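You operate a simulated robot arm through the tools that you are given. There is no shell and no other tool. Be economical: measure what you need, move in short steps, check, and stop when the job is done.

You run a simulated two-armed robot. Do the job below in one go: nothing can be reset, and whatever is moved stays where it is left.

TASK
Wipe up the spill on the worktop by the microwave with the hand towel and put it back.
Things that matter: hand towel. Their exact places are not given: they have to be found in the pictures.

Only the result counts: the job must be done as asked and must still hold three seconds after the hand-in. Knocking over, shifting, dropping, spilling or breaking anything else fails it. Flat cloth is picked up by pressing the open fingertips on it (5 to 10 N) and closing them slowly along it; thin cloth reads only 2 to 8 mm in the jaws.

THE ROBOT
Two 7-joint arms with two-finger parallel grippers on one trunk, on a base that drives. Base frame: it is fixed to the floor where the robot stands at the start and does not move with it; the origin is under the middle of the robot, x ahead of it, y to its left, z up. Units: m, rad, N and s.
The left shoulder is at the start at [0.07, 0.163, 1.245], the right one opposite. Payload 3.43 kg a hand.
The tool frame of a hand sits at the grasp point between the pads (the TCP): z along the fingers, y along the line on which they close. The tips reach 0.034 m beyond it. The gripper opens to 0.128 m. The fingers are 0.024 m wide and 0.012 m thick; the gripper's body (0.048 by 0.13 m) begins 0.096 m behind the TCP.
Orientation is that of the tool frame in the base frame, as [roll, pitch, yaw] about the fixed x, y, z axes, in that order (R = Rz(yaw) Ry(pitch) Rx(roll)). With the fingers straight down and closing along the base's y, the tool's x points along the base's -x, its y along +y and its z along -z.

THE INTERFACE
- The arms move only by the tool move_arm. It takes "left_steps", "right_steps" or both (then of equal length, played together; a hand with none holds still); each is a list of rows, each an object of numbers (a shift or turn left out is 0, a gripper value left out holds the last): "x", "y", "z": the shift along the tool's x, y, z in units of 300 mm (1.0 is 300 mm); "rx", "ry", "rz": the turn, a rotation vector about the tool's x, y, z in units of 90 degrees (1.0 is 90 degrees); "gripper": the opening, from 0 (shut) to 1 (fully open). In form: [{"x": .., "y": .., "z": .., "rx": .., "ry": .., "rz": .., "gripper": ..}, ...]. A call has 1 to 12 rows; each row is the pose to reach, as a shift and turn from the pose commanded when the call began, along the tool's axes at that moment. A call with a number of a shift or a turn outside -1 to 1 is refused whole. Each row takes 0.2 s and may step no farther than 0.05 m and 0.15 rad from the row before; otherwise, or with a gripper value out of range, the whole call is refused. Where a pose cannot be reached the arm comes as near as it can. A force on the tool above 40 N (or 10 N above the force at the start of the call, whichever is more), or a blocked arm, ends the call early, and 0.2 s more pass. The fingers move at their own pace (about 0.153 m/s each) and stop on an object; they squeeze with about 20 N. The grip force told is the motor's: it shows also when the fingers shut on nothing. Time passes only in rows, and 0.2 s behind the last, so rows that repeat a pose let the fingers close. It gives the time, the measured TCP pose, the force on the tool (base axes), the opening and the grip force at its end, in the units of the frame above (readings bear some noise), and new pictures: "pictures" is both (left out), scene, wrist or none (wrist: the cameras of the hands that moved).
- Cameras (640 x 400 px; columns grow to the right, rows downward): "scene" is now at [0.1302, -0.0052, 1.4552]; the picture's right is [-0.07, -1.00, 0.00], its down [-0.72, 0.05, -0.69] and it looks along [0.69, -0.05, -0.73] (base axes); focal length 247 px, centre (320, 200). "left" rides on the left gripper at [0.076, 0.011, -0.16] in its tool frame; the picture's right is [-0.15, 0.99, 0.00], its down [-0.88, -0.13, -0.46] and it looks along [-0.45, -0.07, 0.89] (tool axes); focal length 234 px, centre (320, 200). "right" rides on the right gripper at [0.076, -0.011, -0.16] in its tool frame; the picture's right is [0.15, 0.99, 0.00], its down [-0.88, 0.13, -0.46] and it looks along [-0.45, 0.07, 0.89] (tool axes); focal length 234 px, centre (320, 200).
- lift_body(by): slides the trunk up (or, below 0, down) by that many m; the arms and the scene camera ride with it, the base frame stays. It gives what a move gives, with no picture.
- steer(legs): drives the robot by 1 to 6 legs, each [ahead, left, turn to the left] in m, m and rad, along the robot's own axes; the way and the turn of a leg run together, so that a leg with both is an arc; at most 1.5 m and 3.142 rad a leg. The arms and the cameras ride along, it lands a little off, and it stops where it bumps. It gives what a move gives, and a new picture of the scene camera.
- turn_head(pan, tilt): turns the head with the scene camera to pan (to the left, within 1.501 rad either way) and tilt (down, from -0.506 to 1.204), counted from straight ahead of the robot. It gives what a move gives, and a new picture of the scene camera.
- probe_pixels(camera, pixels): for up to 12 pixels [column, row] of the newest picture of that camera ("zoom" is the newest enlarged one), the place [x, y, z] in the base frame of the surface seen there, good to about 0.002 m. The clock stands still meanwhile.
- zoom(camera, box): a new picture of the part [left, top, right, bottom] of that camera's present view, enlarged. The clock stands still meanwhile.
- job_done(): hands the job in; it is judged then, once.

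Keep the steps short. Do not move on a guess: measure, check each grasp and each placing, and mend mistakes. In all there are 80 turns and 170 pictures (those below and enlarged ones count). Leave the grippers open and the arms clear of the work at the hand-in unless told otherwise, and finish with a single line.

The tools are called by a JSON object that holds its "op" and its "data". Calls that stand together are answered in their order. move_arm: Moves the arms, as the interface text tells. Its arguments: {"type":"object","properties":{"left_steps":{"type":"array"},"right_steps":{"type":"array"},"pictures":{"type":"string","enum":["both","scene","wrist","none"]}},"required":[]} The other tools are called the same way: lift_body (by) slides the trunk up or down; steer (legs) drives the base; turn_head (pan, tilt) turns the head that bears the scene camera; probe_pixels (camera, pixels) gives the place of the surface under pixels of a picture; zoom (camera, box) takes an enlarged picture of a part of a camera's view; job_done () hands the job in.

At the start:

```text
time_s: 0.0
left_ee_pos: [0.5478, 0.2487, 1.1215]
left_ee_rot: [-3.141, 0.001, 3.141]
left_ft_force: [-0.4, -0.4, 0.8]
left_opening: 0.1284
left_gripper_force: 0.1
right_ee_pos: [0.4232, -0.1268, 1.1995]
right_ee_rot: [-3.141, 0.0, -3.141]
right_ft_force: [0.7, -0.1, -0.4]
right_opening: 0.1282
right_gripper_force: 0.0
trunk travel left (down, up): [-0.725, 0.215]
robot x, y, heading: [0.0, -0.0009, -0.002]
head pan, tilt: [-0.066, 0.812]
```

scene: 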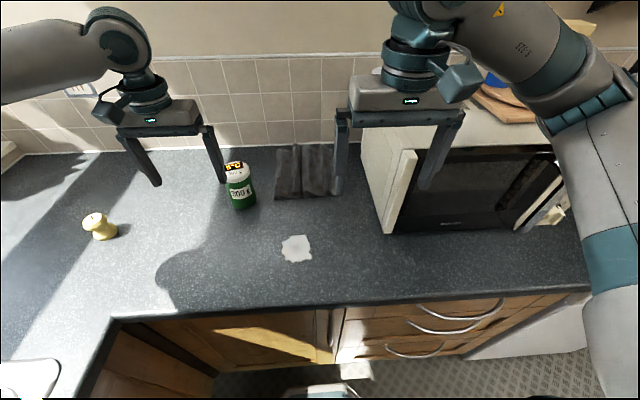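
right: 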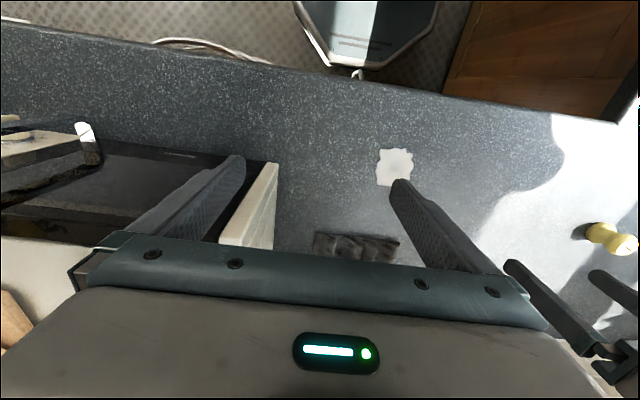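
left: 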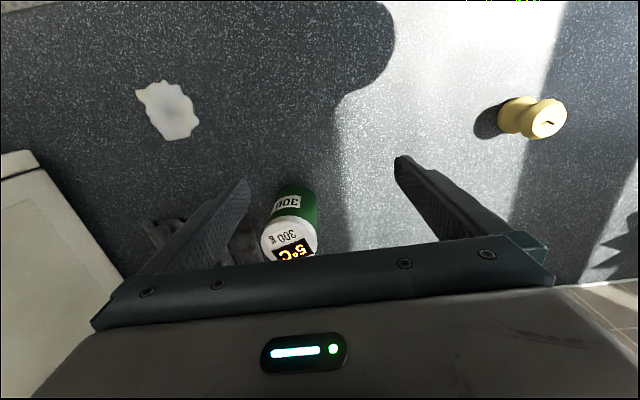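

I see a grey towel near (305,172), the pale spill at (297,248), and a green jar at (240,185). I'll measure them first.

{"op": "zoom", "data": {"camera": "scene", "box": [220, 130, 400, 280]}}

{"op": "probe_pixels", "data": {"camera": "scene", "pixels": [[278, 150], [330, 148], [276, 197], [336, 195], [305, 172], [297, 248], [282, 248], [312, 248], [297, 235], [297, 262], [240, 170], [385, 230]]}}

```text
2.67 times, centred on (310, 205) of scene
```

zoom: 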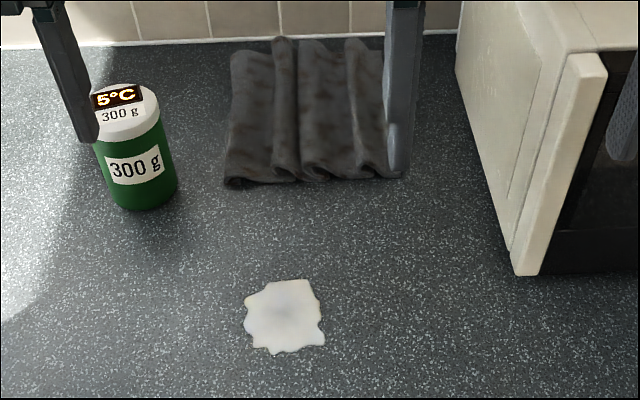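

```text
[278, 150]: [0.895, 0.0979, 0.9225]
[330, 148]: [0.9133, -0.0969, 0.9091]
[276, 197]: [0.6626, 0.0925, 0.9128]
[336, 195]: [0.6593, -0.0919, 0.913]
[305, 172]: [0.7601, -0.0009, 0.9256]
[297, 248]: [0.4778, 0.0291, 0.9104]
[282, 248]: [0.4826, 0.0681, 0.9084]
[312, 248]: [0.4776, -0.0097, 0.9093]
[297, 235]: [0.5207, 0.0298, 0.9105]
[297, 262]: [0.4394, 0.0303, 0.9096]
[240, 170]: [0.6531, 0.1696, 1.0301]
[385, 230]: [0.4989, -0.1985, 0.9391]
```

The counter is at z≈0.909. The towel covers x 0.66–0.91, y ±0.095, with ridges running along x. I'll use the left hand. Before moving the right arm aside, I need the microwave's height.

{"op": "probe_pixels", "data": {"camera": "scene", "pixels": [[408, 153], [390, 140], [520, 140], [545, 150], [480, 228], [530, 225], [365, 135], [292, 165], [283, 165], [300, 165], [312, 165], [322, 165]]}}

{"op": "move_arm", "data": {"right_steps": [{"z": -0.1}, {"z": -0.2, "y": -0.1, "x": 0.05}, {"z": -0.2, "y": -0.2, "x": 0.1}, {"z": -0.2, "y": -0.35, "x": 0.12}, {"z": -0.2, "y": -0.5, "x": 0.13}], "pictures": "scene"}}

```text
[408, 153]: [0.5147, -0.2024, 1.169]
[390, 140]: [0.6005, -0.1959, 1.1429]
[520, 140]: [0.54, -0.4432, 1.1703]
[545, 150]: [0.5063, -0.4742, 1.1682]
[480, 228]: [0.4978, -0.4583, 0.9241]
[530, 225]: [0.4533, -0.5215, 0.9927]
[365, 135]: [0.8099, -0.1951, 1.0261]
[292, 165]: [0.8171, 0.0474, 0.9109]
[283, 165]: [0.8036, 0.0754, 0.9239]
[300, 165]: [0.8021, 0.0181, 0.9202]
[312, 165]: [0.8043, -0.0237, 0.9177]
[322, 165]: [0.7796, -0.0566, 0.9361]
```

```text
time_s: 1.2
left_ee_pos: [0.546, 0.2463, 1.1236]
left_ee_rot: [3.141, 0.001, -3.14]
left_ft_force: [-1.0, 0.0, -0.3]
left_opening: 0.1279
left_gripper_force: 0.1
right_ee_pos: [0.3808, -0.2802, 1.2598]
right_ee_rot: [3.141, 0.001, -3.14]
right_ft_force: [-0.5, -0.8, -0.3]
right_opening: 0.128
right_gripper_force: 0.1
trunk travel left (down, up): [-0.725, 0.215]
robot x, y, heading: [-0.0026, 0.0023, 0.003]
head pan, tilt: [-0.066, 0.812]
```

scene: 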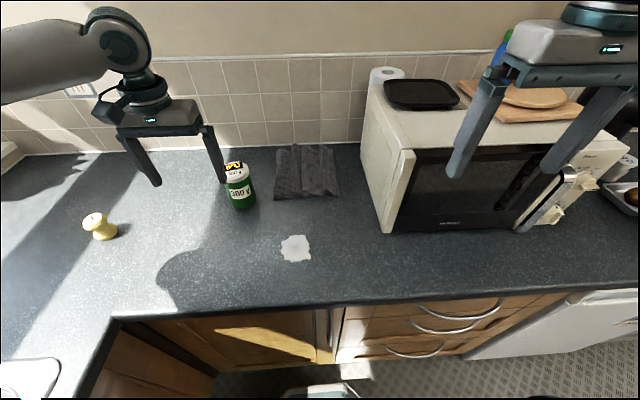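

The right arm is clear and the whole towel is visible now. Next I move the left hand over the towel's front part, at a height that clears the jar.

{"op": "move_arm", "data": {"left_steps": [{"z": -0.1}, {"z": -0.1, "y": -0.15}, {"z": -0.1, "y": -0.3}, {"z": -0.1, "y": -0.45, "x": -0.05}, {"z": -0.1, "y": -0.6, "x": -0.12}, {"z": -0.1, "y": -0.73, "x": -0.2}, {"z": -0.1, "y": -0.83, "x": -0.3}, {"z": -0.1, "y": -0.83, "x": -0.43}, {"z": 0.05, "y": -0.83, "x": -0.43}, {"z": 0.2, "y": -0.83, "x": -0.43}]}}

{"op": "zoom", "data": {"camera": "scene", "box": [240, 130, 370, 215]}}

```text
time_s: 3.4
left_ee_pos: [0.6771, -0.0006, 1.0621]
left_ee_rot: [3.141, 0.0, -3.142]
left_ft_force: [-0.5, -0.2, 0.9]
left_opening: 0.128
left_gripper_force: 0.0
right_ee_pos: [0.3858, -0.2778, 1.2585]
right_ee_rot: [-3.141, -0.001, -3.14]
right_ft_force: [-0.2, 0.0, -0.2]
right_opening: 0.1279
right_gripper_force: 0.1
trunk travel left (down, up): [-0.725, 0.215]
robot x, y, heading: [0.0, 0.0007, 0.003]
head pan, tilt: [-0.066, 0.812]
```

scene: 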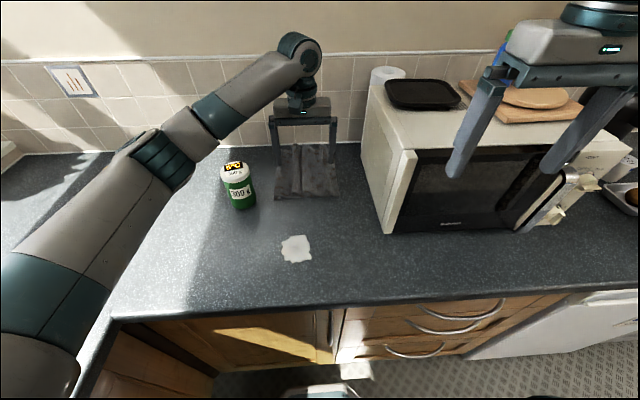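
left: 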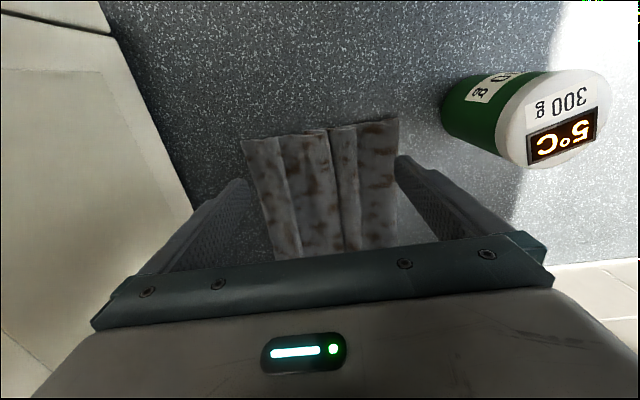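

```text
4.71 times, centred on (305, 172) of scene
```

zoom: 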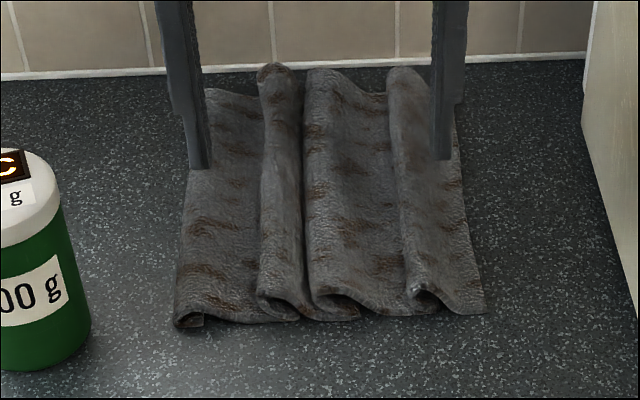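

The wrist view shows the folds clearly. I'll measure heights across the towel near its front edge and at mid-length.

{"op": "probe_pixels", "data": {"camera": "zoom", "pixels": [[225, 270], [262, 270], [285, 265], [303, 270], [330, 270], [365, 270], [410, 265], [450, 270], [280, 180], [325, 180], [410, 180], [305, 210]]}}

{"op": "probe_pixels", "data": {"camera": "left", "pixels": [[243, 142], [398, 120], [275, 145], [290, 145], [320, 140], [345, 132], [360, 132], [380, 130], [330, 170], [345, 170], [280, 170], [305, 170]]}}

```text
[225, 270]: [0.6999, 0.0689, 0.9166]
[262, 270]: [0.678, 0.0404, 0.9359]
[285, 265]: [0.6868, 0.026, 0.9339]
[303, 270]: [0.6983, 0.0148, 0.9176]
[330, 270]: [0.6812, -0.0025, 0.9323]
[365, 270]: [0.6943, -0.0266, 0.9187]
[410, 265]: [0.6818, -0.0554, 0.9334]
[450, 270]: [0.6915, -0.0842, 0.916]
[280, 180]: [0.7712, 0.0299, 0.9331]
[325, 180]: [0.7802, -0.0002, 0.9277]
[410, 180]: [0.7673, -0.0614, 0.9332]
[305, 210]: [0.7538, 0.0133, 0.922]
```

```text
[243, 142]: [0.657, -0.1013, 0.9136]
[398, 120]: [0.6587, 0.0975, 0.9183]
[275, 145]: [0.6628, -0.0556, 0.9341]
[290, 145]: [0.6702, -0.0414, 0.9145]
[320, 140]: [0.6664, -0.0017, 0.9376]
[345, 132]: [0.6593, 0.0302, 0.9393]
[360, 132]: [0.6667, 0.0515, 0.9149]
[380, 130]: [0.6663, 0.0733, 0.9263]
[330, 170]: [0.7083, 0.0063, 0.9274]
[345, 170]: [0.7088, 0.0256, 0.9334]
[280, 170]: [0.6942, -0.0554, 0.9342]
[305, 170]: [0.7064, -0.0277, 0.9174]
```

Two neighbouring ridges, at y≈0.03 and y≈0, are about 0.025 m high with valleys at y≈0.053 and −0.028. I'll straddle both at x≈0.70, y≈0.014 and come down gently with the jaws about 0.08 open.

{"op": "move_arm", "data": {"left_steps": [{"x": -0.077, "y": 0.048, "z": 0.08, "gripper": 0.63}, {"x": -0.077, "y": 0.048, "z": 0.2, "gripper": 0.63}, {"x": -0.077, "y": 0.048, "z": 0.28, "gripper": 0.63}, {"x": -0.077, "y": 0.048, "z": 0.33, "gripper": 0.63}, {"x": -0.077, "y": 0.048, "z": 0.35, "gripper": 0.63}, {"x": -0.077, "y": 0.048, "z": 0.365, "gripper": 0.63}]}}

```text
time_s: 4.8
left_ee_pos: [0.7001, 0.0136, 0.9525]
left_ee_rot: [-3.142, 0.001, -3.141]
left_ft_force: [0.4, 0.3, 0.6]
left_opening: 0.0805
left_gripper_force: 0.1
right_ee_pos: [0.3844, -0.277, 1.2592]
right_ee_rot: [3.141, 0.0, 3.141]
right_ft_force: [0.2, -0.6, -0.5]
right_opening: 0.1279
right_gripper_force: 0.0
trunk travel left (down, up): [-0.725, 0.215]
robot x, y, heading: [0.0033, 0.002, -0.005]
head pan, tilt: [-0.066, 0.812]
```

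scene: 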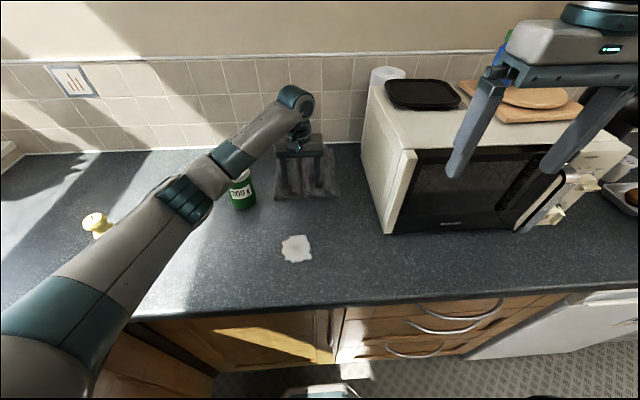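
left: 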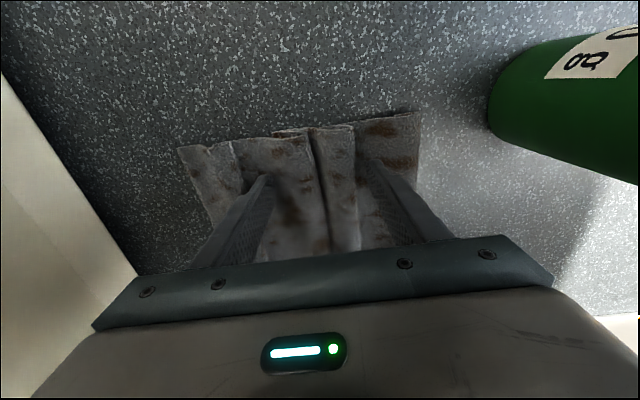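

The fingers straddle the two ridges at z 0.9525. The forearm passes over the jar, so I'll check that clearance before going lower.

{"op": "probe_pixels", "data": {"camera": "scene", "pixels": [[225, 155], [235, 165], [210, 170], [195, 200], [250, 130], [300, 130]]}}

{"op": "zoom", "data": {"camera": "scene", "box": [190, 80, 350, 215]}}

```text
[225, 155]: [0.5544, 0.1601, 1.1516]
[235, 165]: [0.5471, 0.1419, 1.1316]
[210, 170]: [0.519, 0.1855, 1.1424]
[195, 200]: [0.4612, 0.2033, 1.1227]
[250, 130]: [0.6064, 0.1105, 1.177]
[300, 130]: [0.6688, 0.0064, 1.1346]
```

```text
2.96 times, centred on (270, 148) of scene
```

zoom: 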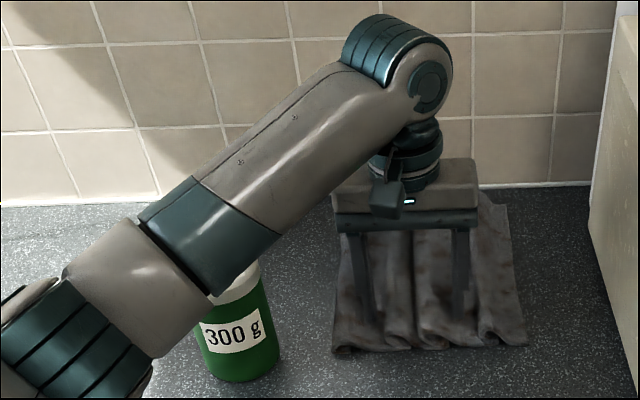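

The forearm passes in front of and above the jar (jar top 1.03) and I only need about 1 cm more, so it's safe. I'll press down gently onto the cloth.

{"op": "move_arm", "data": {"left_steps": [{"z": 0.01}, {"z": 0.018}, {"z": 0.024}], "pictures": "none"}}

```text
time_s: 5.6
left_ee_pos: [0.6987, 0.0137, 0.949]
left_ee_rot: [-3.139, 0.005, -3.141]
left_ft_force: [4.9, 1.5, 18.4]
left_opening: 0.0804
left_gripper_force: 0.1
right_ee_pos: [0.3823, -0.2774, 1.26]
right_ee_rot: [-3.141, 0.003, 3.141]
right_ft_force: [0.5, 0.2, -0.1]
right_opening: 0.1281
right_gripper_force: 0.0
trunk travel left (down, up): [-0.725, 0.215]
robot x, y, heading: [-0.0018, 0.0012, -0.002]
head pan, tilt: [-0.066, 0.812]
```

The force is 18 N, a bit too firm. I'll ease back 2 mm to under 10 N and close slowly.

{"op": "move_arm", "data": {"left_steps": [{"z": -0.008, "gripper": 0.6}, {"z": -0.008, "gripper": 0.52}, {"z": -0.008, "gripper": 0.44}, {"z": -0.008, "gripper": 0.36}, {"z": -0.008, "gripper": 0.28}, {"z": -0.008, "gripper": 0.2}, {"z": -0.008, "gripper": 0.12}, {"z": -0.008, "gripper": 0.05}, {"z": -0.008, "gripper": 0.0}, {"z": -0.008, "gripper": 0.0}, {"z": -0.008, "gripper": 0.0}]}}

```text
time_s: 8.0
left_ee_pos: [0.6987, 0.0143, 0.9473]
left_ee_rot: [-3.141, -0.001, -3.141]
left_ft_force: [-0.1, 1.1, 9.7]
left_opening: 0.0141
left_gripper_force: 19.7
right_ee_pos: [0.3824, -0.2775, 1.2598]
right_ee_rot: [-3.141, 0.0, 3.141]
right_ft_force: [0.8, 0.5, -0.1]
right_opening: 0.1281
right_gripper_force: 0.1
trunk travel left (down, up): [-0.725, 0.215]
robot x, y, heading: [-0.0025, -0.0026, 0.001]
head pan, tilt: [-0.066, 0.812]
```

scene: 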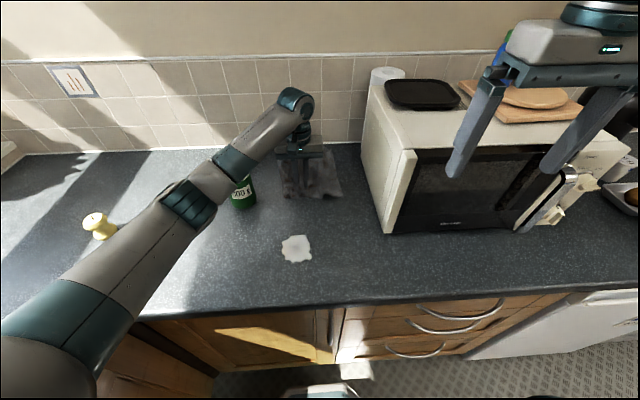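
left: 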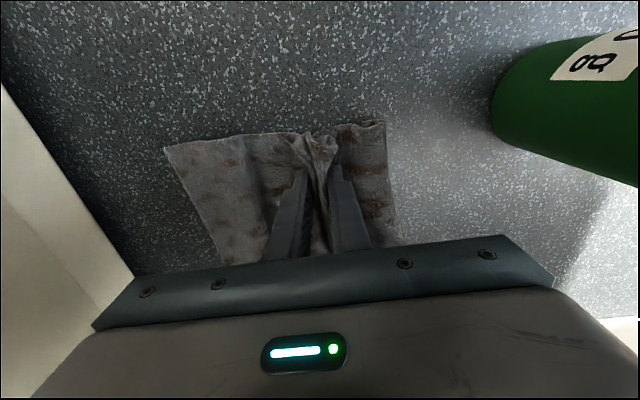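

The jaws hold 14 mm of bunched cloth at 20 N. I'll lift 2 cm and pull it 6 cm toward the robot to check it follows.

{"op": "move_arm", "data": {"left_steps": [{"z": -0.03}, {"z": -0.065}, {"z": -0.065, "x": 0.07}, {"z": -0.065, "x": 0.14}, {"z": -0.065, "x": 0.2}]}}

```text
time_s: 9.2
left_ee_pos: [0.6392, 0.0151, 0.9667]
left_ee_rot: [-3.14, 0.0, -3.141]
left_ft_force: [-0.4, -0.9, -0.1]
left_opening: 0.0125
left_gripper_force: 19.8
right_ee_pos: [0.3836, -0.2787, 1.2593]
right_ee_rot: [3.141, 0.0, -3.141]
right_ft_force: [-0.1, 0.5, 0.1]
right_opening: 0.1283
right_gripper_force: 0.1
trunk travel left (down, up): [-0.725, 0.215]
robot x, y, heading: [0.001, 0.0039, 0.001]
head pan, tilt: [-0.066, 0.812]
```

scene: 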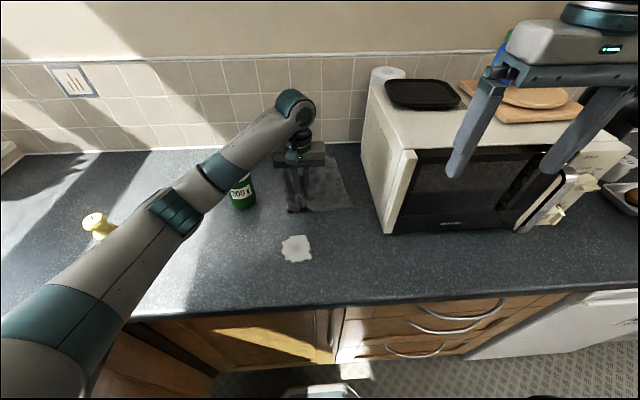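
left: 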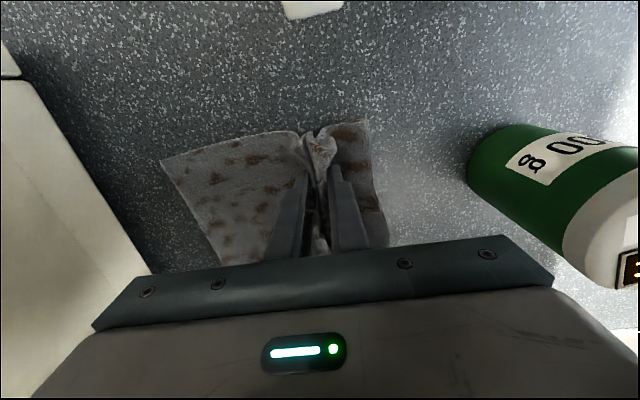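

The cloth follows. Now I pull it over the spill (x 0.43–0.53, y −0.01–0.07), shifting slightly left and lowering into light contact.

{"op": "move_arm", "data": {"left_steps": [{"x": 0.1, "y": 0.03}, {"x": 0.2, "y": 0.06}, {"x": 0.3, "y": 0.08, "z": 0.03}, {"x": 0.37, "y": 0.08, "z": 0.058}, {"x": 0.44, "y": 0.08, "z": 0.06}, {"x": 0.52, "y": 0.08, "z": 0.06}, {"x": 0.6, "y": 0.08, "z": 0.06}, {"x": 0.68, "y": 0.08, "z": 0.06}, {"x": 0.74, "y": 0.08, "z": 0.06}]}}

```text
time_s: 11.2
left_ee_pos: [0.4182, 0.0367, 0.9483]
left_ee_rot: [-3.141, 0.0, -3.142]
left_ft_force: [2.7, 0.5, 6.9]
left_opening: 0.0127
left_gripper_force: 19.7
right_ee_pos: [0.3833, -0.2779, 1.2607]
right_ee_rot: [-3.141, 0.0, 3.141]
right_ft_force: [0.5, 0.2, -0.3]
right_opening: 0.128
right_gripper_force: 0.2
trunk travel left (down, up): [-0.725, 0.215]
robot x, y, heading: [0.0015, 0.0014, 0.0]
head pan, tilt: [-0.066, 0.812]
```

scene: 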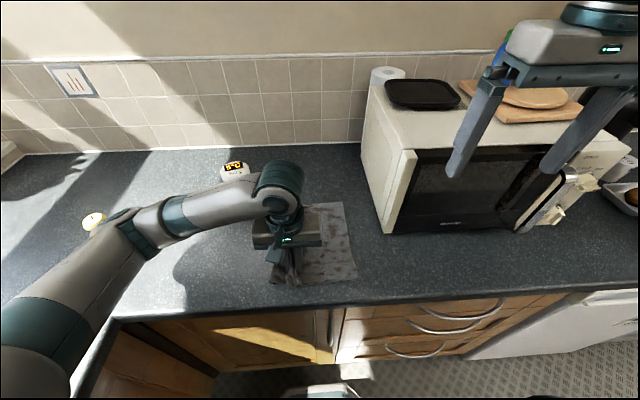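
left: 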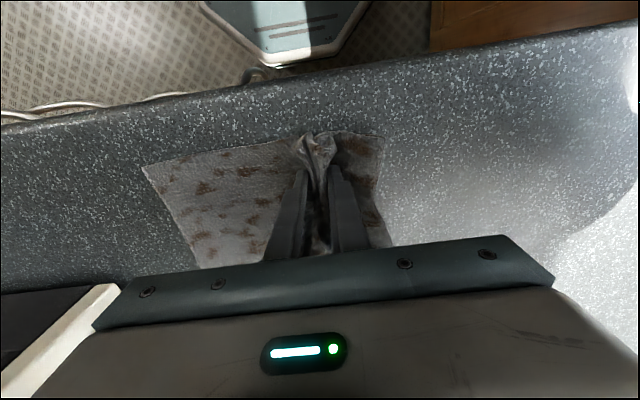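

The towel lies over the spill with 7 N contact. Next, a few sideways strokes and a short push-pull, so the cloth scrubs the whole patch.

{"op": "move_arm", "data": {"left_steps": [{"y": 0.1}, {"y": 0.0}, {"y": -0.12}, {"y": 0.0}, {"y": 0.1}, {"y": 0.1, "x": -0.1}, {"y": 0.1, "x": -0.2}, {"y": 0.0, "x": -0.22}, {"y": -0.12, "x": -0.22}, {"y": -0.12, "x": -0.1}, {"y": -0.04, "x": 0.0}]}}

```text
time_s: 13.6
left_ee_pos: [0.4162, 0.0283, 0.9495]
left_ee_rot: [-3.141, 0.001, -3.141]
left_ft_force: [1.4, -0.9, 3.6]
left_opening: 0.0127
left_gripper_force: 19.9
right_ee_pos: [0.3838, -0.2767, 1.2598]
right_ee_rot: [3.141, 0.0, -3.139]
right_ft_force: [0.6, -0.3, 0.6]
right_opening: 0.1278
right_gripper_force: 0.2
trunk travel left (down, up): [-0.725, 0.215]
robot x, y, heading: [0.0013, 0.0004, -0.002]
head pan, tilt: [-0.066, 0.812]
```

scene: 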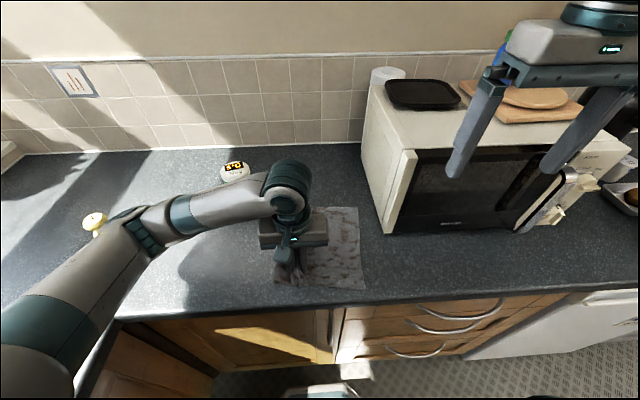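
left: 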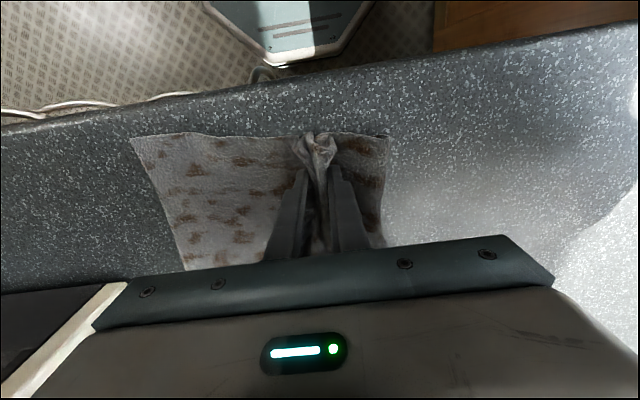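

The towel still lies flat. I'll lift it straight up until it hangs, then see what is left of the spill.

{"op": "move_arm", "data": {"left_steps": [{"z": -0.12, "x": -0.05}, {"z": -0.26, "x": -0.1}, {"z": -0.4, "x": -0.15}, {"z": -0.54, "x": -0.2}, {"z": -0.68, "x": -0.25}, {"z": -0.82, "x": -0.3}, {"z": -0.9, "x": -0.4}]}}

```text
time_s: 15.2
left_ee_pos: [0.5383, 0.0248, 1.2196]
left_ee_rot: [3.141, 0.0, -3.141]
left_ft_force: [-0.2, 0.3, -0.4]
left_opening: 0.0127
left_gripper_force: 19.7
right_ee_pos: [0.3835, -0.278, 1.26]
right_ee_rot: [-3.141, 0.0, -3.142]
right_ft_force: [1.3, -0.6, -0.3]
right_opening: 0.1279
right_gripper_force: 0.0
trunk travel left (down, up): [-0.725, 0.215]
robot x, y, heading: [0.002, -0.0004, -0.002]
head pan, tilt: [-0.066, 0.812]
```

scene: 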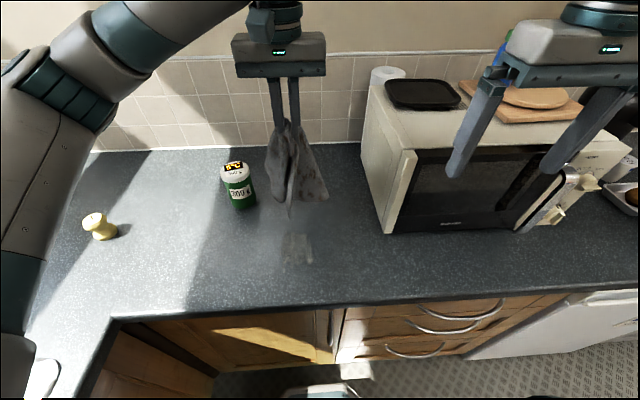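
left: 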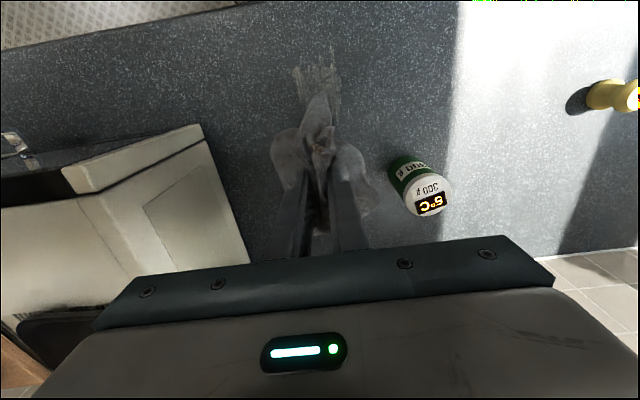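

{"op": "zoom", "data": {"camera": "scene", "box": [240, 210, 360, 285]}}

{"op": "zoom", "data": {"camera": "left", "box": [260, 50, 380, 125]}}

{"op": "zoom", "data": {"camera": "scene", "box": [210, 60, 370, 215]}}

```text
5.33 times, centred on (300, 248) of scene
```

zoom: 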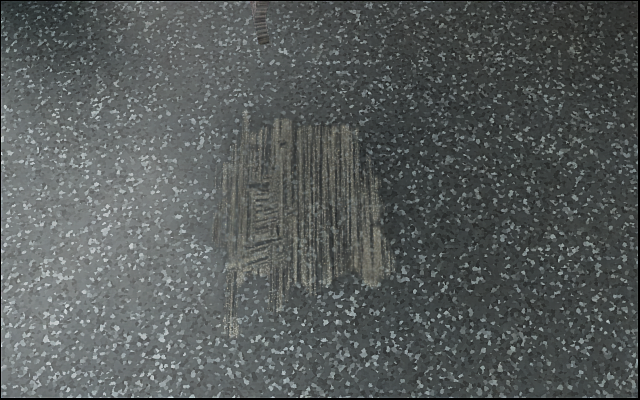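

```text
5.33 times, centred on (320, 88) of left
```

zoom: 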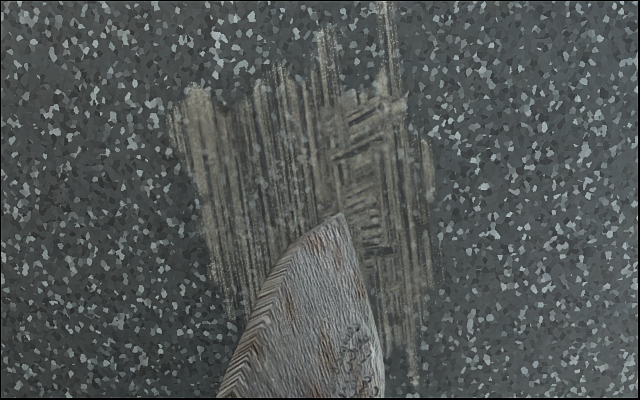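

```text
2.58 times, centred on (290, 138) of scene
```

zoom: 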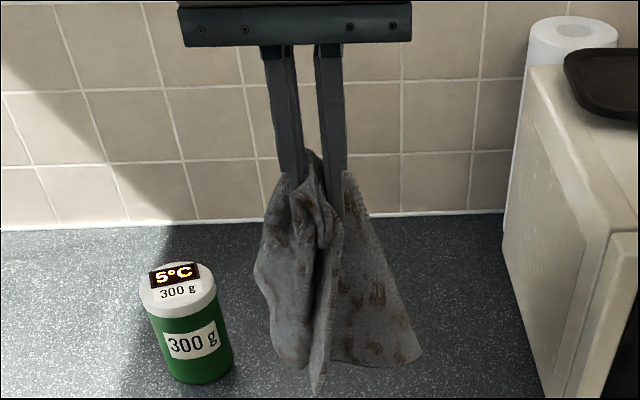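

The spill is thinned to streaks (x≈0.43–0.53, y −0.02–0.06), so it needs more wiping. I'll set the hanging cloth down as a pad on the patch and check the force.

{"op": "move_arm", "data": {"left_steps": [{"x": 0.1, "z": 0.13, "y": 0.01}, {"x": 0.18, "z": 0.28, "y": 0.01}, {"x": 0.18, "z": 0.43, "y": 0.01}, {"x": 0.18, "z": 0.57, "y": 0.01}, {"x": 0.18, "z": 0.7, "y": 0.01}, {"x": 0.18, "z": 0.8, "y": 0.01}, {"x": 0.18, "z": 0.86, "y": 0.01}]}}

```text
refused: row 2 steps farther than a row can; nothing moved
```

{"op": "move_arm", "data": {"left_steps": [{"x": 0.1, "z": 0.12, "y": 0.01}, {"x": 0.18, "z": 0.26, "y": 0.01}, {"x": 0.18, "z": 0.41, "y": 0.01}, {"x": 0.18, "z": 0.55, "y": 0.01}, {"x": 0.18, "z": 0.69, "y": 0.01}, {"x": 0.18, "z": 0.8, "y": 0.01}, {"x": 0.18, "z": 0.86, "y": 0.01}]}}

```text
time_s: 16.8
left_ee_pos: [0.483, 0.0289, 0.962]
left_ee_rot: [-3.14, 0.002, -3.141]
left_ft_force: [0.8, -0.1, 11.1]
left_opening: 0.0126
left_gripper_force: 20.3
right_ee_pos: [0.3816, -0.2772, 1.2606]
right_ee_rot: [3.141, 0.001, 3.141]
right_ft_force: [-0.4, -0.7, 0.0]
right_opening: 0.1281
right_gripper_force: 0.0
trunk travel left (down, up): [-0.725, 0.215]
robot x, y, heading: [-0.0011, -0.0011, -0.006]
head pan, tilt: [-0.066, 0.812]
```

scene: 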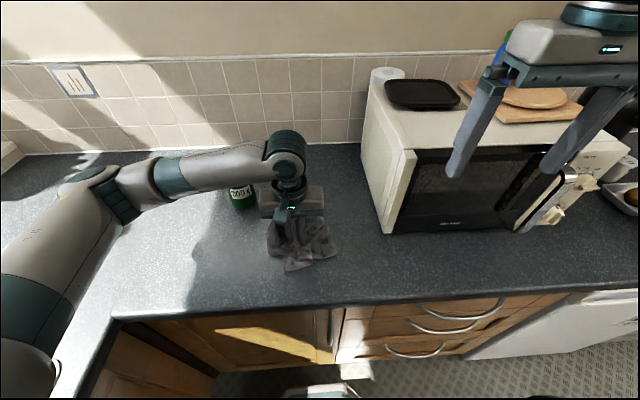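
left: 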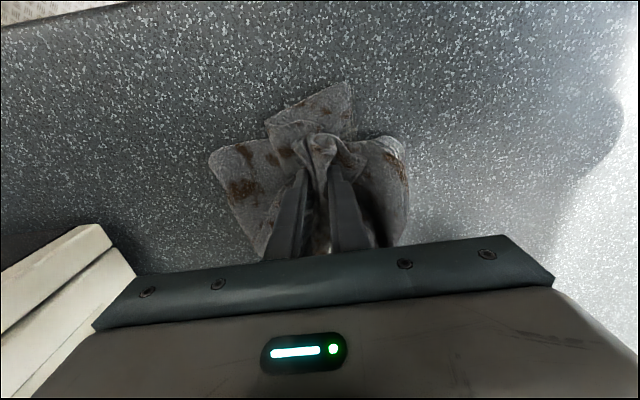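

The cloth forms a pad of about 0.13 m pressed at 11 N. I'll scrub a raster across the patch.

{"op": "move_arm", "data": {"left_steps": [{"x": 0.1, "y": -0.12}, {"x": 0.2, "y": -0.12}, {"x": 0.08, "y": -0.12}, {"x": -0.05, "y": -0.12}, {"x": -0.18, "y": -0.06}, {"x": -0.05, "y": -0.04}, {"x": 0.08, "y": -0.02}, {"x": 0.2, "y": 0.03}, {"x": 0.08, "y": 0.05}, {"x": -0.05, "y": 0.05}, {"x": -0.18, "y": 0.08}, {"x": -0.05, "y": 0.1}], "pictures": "none"}}

{"op": "move_arm", "data": {"left_steps": [{"x": 0.12}, {"x": 0.24}, {"x": 0.24, "y": -0.12}, {"x": 0.12, "y": -0.12}, {"x": 0.0, "y": -0.12}, {"x": -0.12, "y": -0.2}, {"x": 0.0, "y": -0.2}, {"x": 0.12, "y": -0.25}, {"x": 0.24, "y": -0.2}, {"x": 0.12, "y": -0.1}, {"x": 0.0, "y": -0.08}]}}

```text
time_s: 19.4
left_ee_pos: [0.499, 0.0593, 0.963]
left_ee_rot: [-3.142, 0.001, 3.141]
left_ft_force: [1.9, 0.2, 6.5]
left_opening: 0.013
left_gripper_force: 19.2
right_ee_pos: [0.3835, -0.278, 1.2594]
right_ee_rot: [-3.141, 0.002, -3.141]
right_ft_force: [0.6, 1.0, -0.2]
right_opening: 0.128
right_gripper_force: 0.1
trunk travel left (down, up): [-0.725, 0.215]
robot x, y, heading: [-0.0038, -0.0011, 0.004]
head pan, tilt: [-0.066, 0.812]
```

```text
time_s: 21.8
left_ee_pos: [0.4987, 0.0348, 0.9605]
left_ee_rot: [3.139, 0.0, 3.141]
left_ft_force: [-2.4, 1.8, 10.4]
left_opening: 0.013
left_gripper_force: 20.0
right_ee_pos: [0.3828, -0.2785, 1.2605]
right_ee_rot: [-3.141, 0.0, 3.141]
right_ft_force: [0.0, -0.2, -1.0]
right_opening: 0.1279
right_gripper_force: 0.0
trunk travel left (down, up): [-0.725, 0.215]
robot x, y, heading: [0.0009, 0.002, -0.002]
head pan, tilt: [-0.066, 0.812]
```

scene: 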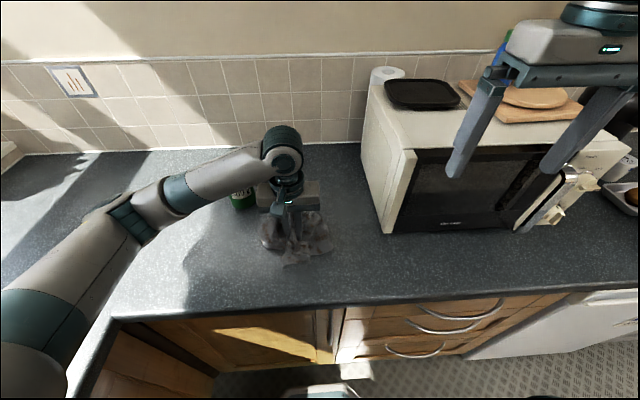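
left: 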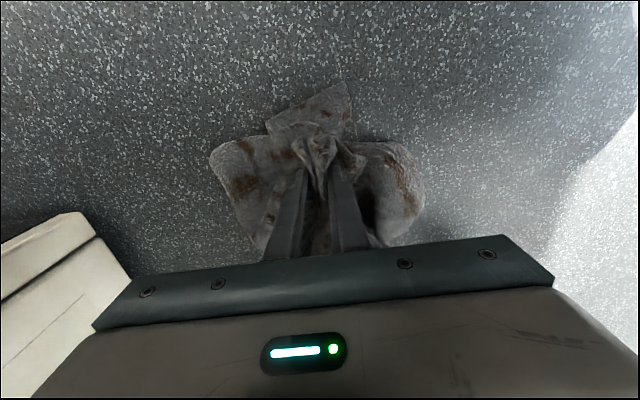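

Lifting the pad again to inspect the patch.

{"op": "move_arm", "data": {"left_steps": [{"z": -0.14}, {"z": -0.28}, {"z": -0.42}, {"z": -0.56, "x": -0.05}, {"z": -0.7, "x": -0.1}, {"z": -0.82, "x": -0.15}, {"z": -0.86, "x": -0.2}], "pictures": "scene"}}

{"op": "zoom", "data": {"camera": "scene", "box": [240, 210, 360, 285]}}

{"op": "zoom", "data": {"camera": "left", "box": [220, 20, 420, 145]}}

```text
time_s: 23.4
left_ee_pos: [0.5591, 0.0342, 1.2187]
left_ee_rot: [3.141, -0.002, 3.141]
left_ft_force: [-0.3, 0.3, -1.2]
left_opening: 0.0126
left_gripper_force: 19.7
right_ee_pos: [0.3853, -0.2784, 1.2593]
right_ee_rot: [-3.141, 0.001, -3.141]
right_ft_force: [0.5, 0.0, -0.3]
right_opening: 0.1279
right_gripper_force: 0.1
trunk travel left (down, up): [-0.725, 0.215]
robot x, y, heading: [-0.0011, 0.0028, 0.002]
head pan, tilt: [-0.066, 0.812]
```

scene: 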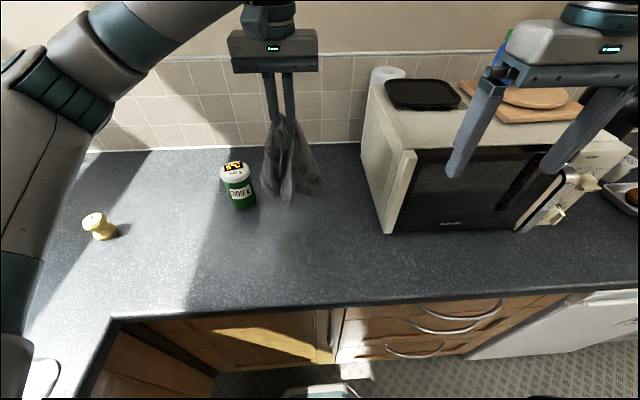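

```text
5.33 times, centred on (300, 248) of scene
```

zoom: 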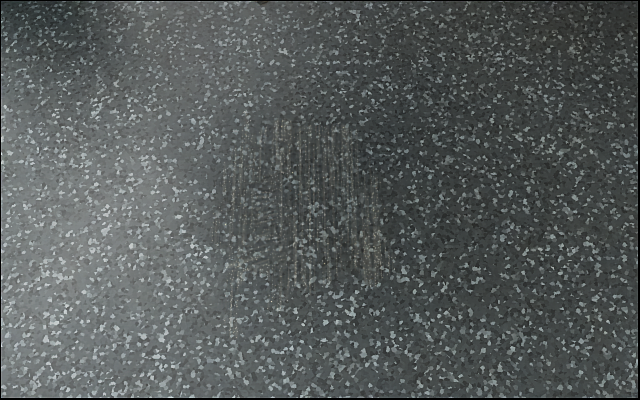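

```text
3.20 times, centred on (320, 82) of left
```

zoom: 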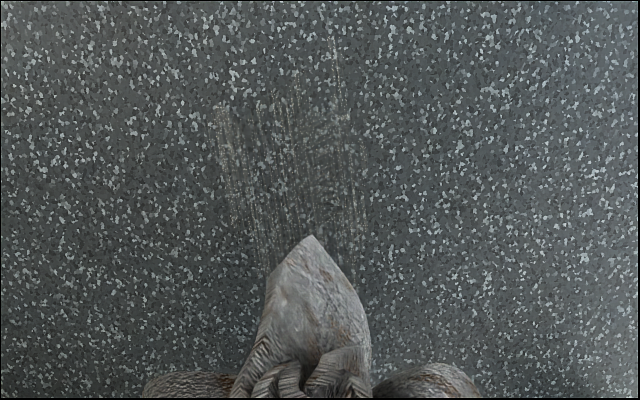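

Only faint traces remain. I'll do another pad round over the same area.

{"op": "move_arm", "data": {"left_steps": [{"x": 0.1, "z": 0.12}, {"x": 0.18, "z": 0.26}, {"x": 0.26, "z": 0.39}, {"x": 0.26, "z": 0.54}, {"x": 0.26, "z": 0.69}, {"x": 0.26, "z": 0.8}, {"x": 0.26, "z": 0.865}, {"x": 0.36, "z": 0.865, "y": -0.1}, {"x": 0.46, "z": 0.865, "y": -0.18}, {"x": 0.34, "z": 0.865, "y": -0.18}, {"x": 0.22, "z": 0.865, "y": -0.18}, {"x": 0.1, "z": 0.865, "y": -0.12}], "pictures": "none"}}

{"op": "move_arm", "data": {"left_steps": [{"x": 0.13, "y": 0.02}, {"x": 0.26, "y": 0.04}, {"x": 0.38, "y": 0.06}, {"x": 0.38, "y": 0.14}, {"x": 0.25, "y": 0.16}, {"x": 0.12, "y": 0.18}, {"x": 0.0, "y": 0.18}, {"x": 0.06, "y": 0.25}, {"x": 0.19, "y": 0.25}, {"x": 0.32, "y": 0.25}, {"x": 0.38, "y": 0.2}, {"x": 0.36, "y": 0.08}], "pictures": "none"}}

{"op": "move_arm", "data": {"left_steps": [{"y": -0.13}, {"x": -0.08, "y": -0.08}, {"x": -0.08, "y": 0.06}, {"x": -0.08, "y": 0.16}, {"x": -0.18, "y": 0.1}, {"x": -0.18, "y": -0.04}, {"x": -0.18, "y": -0.15}, {"x": -0.28, "y": -0.1}, {"x": -0.28, "y": 0.04}, {"x": -0.28, "y": 0.14}, {"x": -0.18, "y": 0.06}, {"x": -0.12, "y": 0.0}], "pictures": "none"}}

{"op": "move_arm", "data": {"left_steps": [{"z": -0.14}, {"z": -0.28}, {"z": -0.42}, {"z": -0.56, "x": -0.06}, {"z": -0.7, "x": -0.12}, {"z": -0.8, "x": -0.22}, {"z": -0.87, "x": -0.3}, {"z": -0.87, "x": -0.42}], "pictures": "both"}}

{"op": "zoom", "data": {"camera": "scene", "box": [240, 210, 360, 285]}}

```text
time_s: 26.0
left_ee_pos: [0.5284, -0.0009, 0.9602]
left_ee_rot: [-3.14, 0.002, 3.14]
left_ft_force: [-3.0, -4.2, 17.5]
left_opening: 0.013
left_gripper_force: 20.1
right_ee_pos: [0.3815, -0.2784, 1.2598]
right_ee_rot: [3.141, 0.002, -3.142]
right_ft_force: [0.1, -0.1, 0.0]
right_opening: 0.1278
right_gripper_force: 0.2
trunk travel left (down, up): [-0.725, 0.215]
robot x, y, heading: [0.0027, -0.0003, 0.001]
head pan, tilt: [-0.066, 0.812]
```

```text
time_s: 28.6
left_ee_pos: [0.4202, 0.022, 0.9593]
left_ee_rot: [3.139, -0.003, -3.141]
left_ft_force: [-1.4, 4.0, 18.9]
left_opening: 0.0128
left_gripper_force: 20.4
right_ee_pos: [0.382, -0.2794, 1.2591]
right_ee_rot: [3.139, 0.0, 3.142]
right_ft_force: [0.7, 0.2, -0.1]
right_opening: 0.128
right_gripper_force: 0.0
trunk travel left (down, up): [-0.725, 0.215]
robot x, y, heading: [-0.0008, -0.0031, 0.004]
head pan, tilt: [-0.066, 0.812]
```

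```text
time_s: 31.2
left_ee_pos: [0.4559, 0.022, 0.9604]
left_ee_rot: [-3.141, -0.001, -3.141]
left_ft_force: [2.8, 1.9, 14.9]
left_opening: 0.013
left_gripper_force: 19.8
right_ee_pos: [0.3834, -0.2767, 1.2601]
right_ee_rot: [-3.141, -0.001, -3.141]
right_ft_force: [0.1, 0.1, 0.1]
right_opening: 0.128
right_gripper_force: 0.0
trunk travel left (down, up): [-0.725, 0.215]
robot x, y, heading: [0.0009, -0.0024, 0.001]
head pan, tilt: [-0.066, 0.812]
```

```text
time_s: 33.0
left_ee_pos: [0.5841, 0.0221, 1.2194]
left_ee_rot: [-3.141, -0.002, 3.141]
left_ft_force: [-0.2, 0.4, 0.2]
left_opening: 0.0129
left_gripper_force: 19.6
right_ee_pos: [0.3852, -0.2773, 1.2592]
right_ee_rot: [3.141, -0.002, 3.14]
right_ft_force: [0.4, 0.1, -0.4]
right_opening: 0.1279
right_gripper_force: 0.1
trunk travel left (down, up): [-0.725, 0.215]
robot x, y, heading: [-0.0018, 0.0011, 0.001]
head pan, tilt: [-0.066, 0.812]
```

scene: 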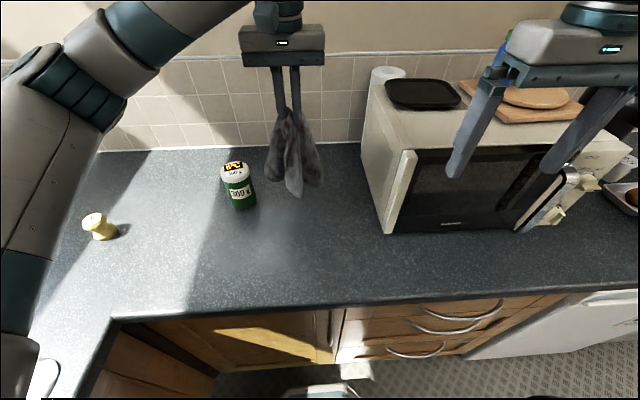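
left: 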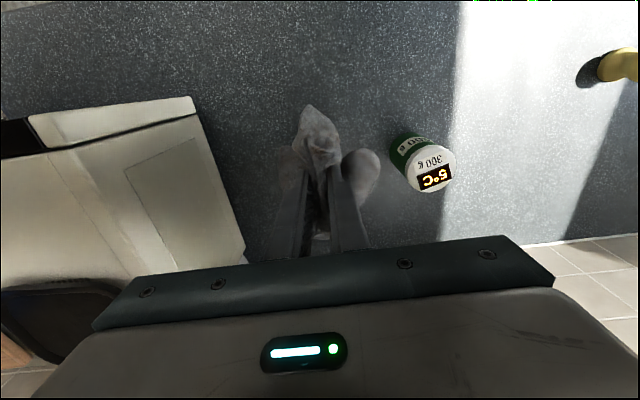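

```text
5.33 times, centred on (300, 248) of scene
```

zoom: 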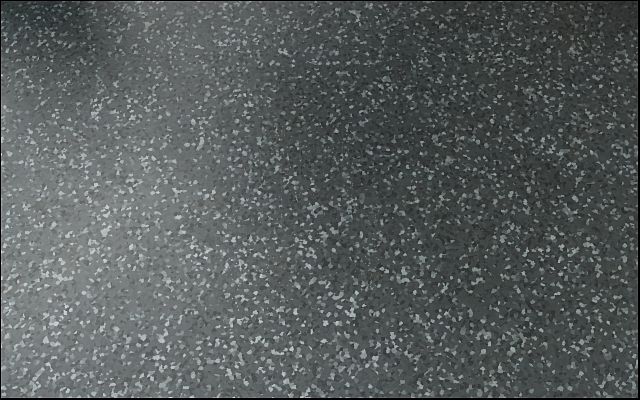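

The patch is clean. Next I lay the towel back at x 0.66–0.91, y ±0.095. I'll measure the wall and how the cloth hangs.

{"op": "zoom", "data": {"camera": "scene", "box": [225, 60, 355, 205]}}

{"op": "probe_pixels", "data": {"camera": "scene", "pixels": [[240, 130], [240, 147], [295, 193], [275, 175], [315, 180], [342, 120], [340, 60], [293, 165]]}}

```text
2.76 times, centred on (290, 132) of scene
```

zoom: 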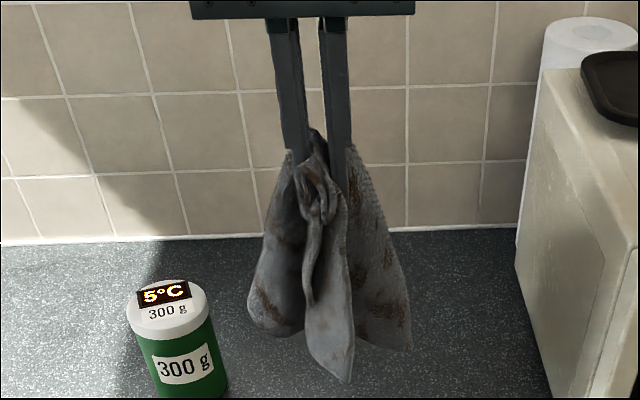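

```text
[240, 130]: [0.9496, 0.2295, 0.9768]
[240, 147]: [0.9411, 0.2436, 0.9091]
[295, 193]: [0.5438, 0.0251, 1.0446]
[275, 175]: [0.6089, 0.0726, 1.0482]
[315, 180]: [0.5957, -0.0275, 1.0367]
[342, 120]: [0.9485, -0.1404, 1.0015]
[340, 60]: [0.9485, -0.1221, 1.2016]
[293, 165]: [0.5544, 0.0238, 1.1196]
```

The wall is at x≈0.947 and the cloth hangs in a bundle. The plan is to set it down as deep as possible, then draw it toward the robot so it lays out. To keep the left forearm away from the jar, I'll shift the base 0.15 m right. Before that, the hand goes up, back and left so it ends where it is now.

{"op": "move_arm", "data": {"left_steps": [{"z": -0.1, "x": 0.1}, {"z": -0.2, "x": 0.2}, {"z": -0.2, "x": 0.3, "y": 0.1}, {"z": -0.2, "x": 0.3, "y": 0.25}, {"z": -0.2, "x": 0.3, "y": 0.4}, {"z": -0.2, "x": 0.3, "y": 0.5}], "right_steps": [{"z": -0.1}, {"z": -0.15, "x": 0.05}, {"z": -0.15, "x": 0.1}, {"z": -0.15, "x": 0.1}, {"z": -0.15, "x": 0.1}, {"z": -0.15, "x": 0.1}], "pictures": "none"}}

{"op": "steer", "data": {"legs": [[0.0, -0.15, 0.0]]}}

```text
time_s: 34.4
left_ee_pos: [0.4932, 0.1745, 1.281]
left_ee_rot: [3.142, 0.0, -3.141]
left_ft_force: [0.0, 1.0, -0.3]
left_opening: 0.0128
left_gripper_force: 20.1
right_ee_pos: [0.3533, -0.2762, 1.3051]
right_ee_rot: [-3.139, -0.001, 3.141]
right_ft_force: [0.6, 1.2, 0.2]
right_opening: 0.1279
right_gripper_force: 0.1
trunk travel left (down, up): [-0.725, 0.215]
robot x, y, heading: [0.0012, -0.0025, 0.001]
head pan, tilt: [-0.066, 0.812]
```

```text
time_s: 35.8
left_ee_pos: [0.4923, 0.0248, 1.2816]
left_ee_rot: [-3.139, 0.0, -3.141]
left_ft_force: [0.8, 0.2, -0.9]
left_opening: 0.0127
left_gripper_force: 20.1
right_ee_pos: [0.3532, -0.4254, 1.3049]
right_ee_rot: [-3.141, -0.001, -3.141]
right_ft_force: [0.1, -0.8, -0.2]
right_opening: 0.1282
right_gripper_force: 0.0
trunk travel left (down, up): [-0.725, 0.215]
robot x, y, heading: [-0.0029, -0.1496, -0.002]
head pan, tilt: [-0.066, 0.812]
```

scene: 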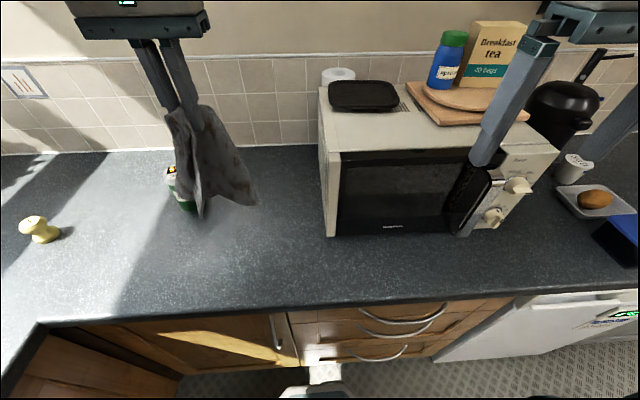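

The base shifted cleanly. I move the hand forward over the towel's place, keeping it high.

{"op": "move_arm", "data": {"left_steps": [{"x": -0.15, "y": -0.02}, {"x": -0.3, "y": -0.04}, {"x": -0.45, "y": -0.05}, {"x": -0.6, "y": -0.05}, {"x": -0.75, "y": -0.05, "z": 0.05}, {"x": -0.88, "y": -0.05, "z": 0.1}, {"x": -1.0, "y": -0.05, "z": 0.15}]}}

```text
time_s: 37.4
left_ee_pos: [0.7948, 0.0053, 1.2352]
left_ee_rot: [3.138, 0.0, 3.14]
left_ft_force: [0.0, 0.6, 0.1]
left_opening: 0.0127
left_gripper_force: 19.8
right_ee_pos: [0.3547, -0.4297, 1.3035]
right_ee_rot: [3.141, -0.002, 3.141]
right_ft_force: [0.4, -0.9, 0.4]
right_opening: 0.1278
right_gripper_force: 0.0
trunk travel left (down, up): [-0.725, 0.215]
robot x, y, heading: [-0.0, -0.1523, -0.003]
head pan, tilt: [-0.066, 0.812]
```

scene: 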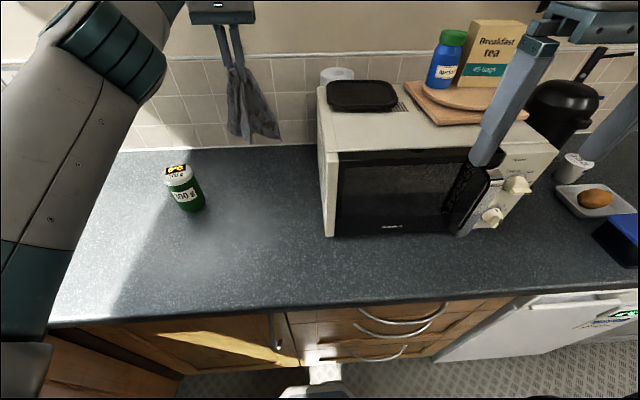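
left: 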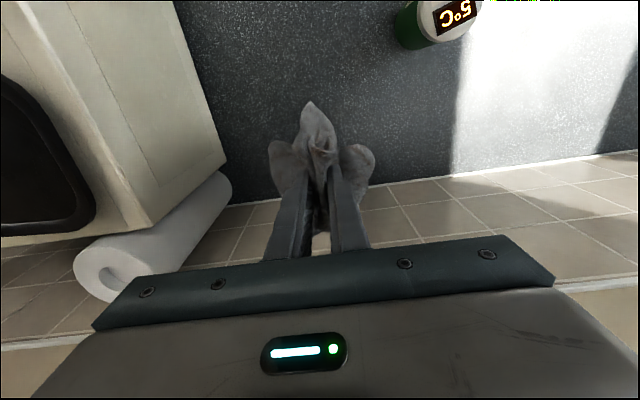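

I turn the head toward the towel and zoom in to see how it hangs.

{"op": "turn_head", "data": {"pan": 0.2, "tilt": 0.65}}

{"op": "zoom", "data": {"camera": "scene", "box": [250, 80, 430, 230]}}

```text
time_s: 38.2
left_ee_pos: [0.793, 0.0074, 1.2355]
left_ee_rot: [-3.139, -0.001, -3.141]
left_ft_force: [0.3, 0.5, -0.6]
left_opening: 0.0126
left_gripper_force: 19.6
right_ee_pos: [0.3531, -0.4261, 1.3052]
right_ee_rot: [3.142, 0.0, 3.141]
right_ft_force: [-0.1, 0.0, 0.0]
right_opening: 0.128
right_gripper_force: 0.0
trunk travel left (down, up): [-0.725, 0.215]
robot x, y, heading: [-0.0021, -0.1509, 0.001]
head pan, tilt: [0.201, 0.649]
```

scene: 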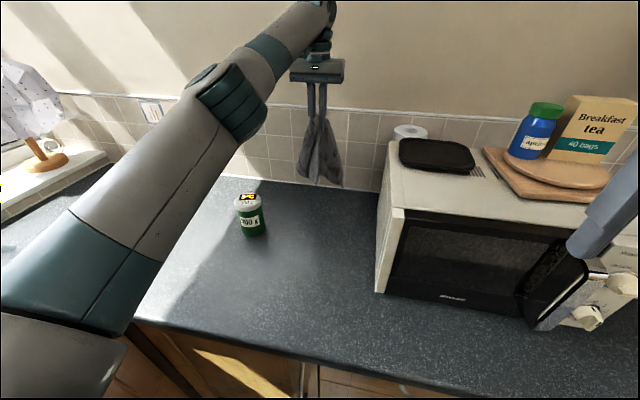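

```text
2.67 times, centred on (340, 155) of scene
```

zoom: 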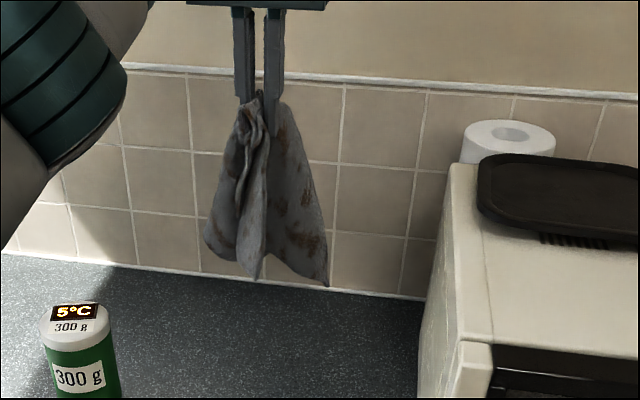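

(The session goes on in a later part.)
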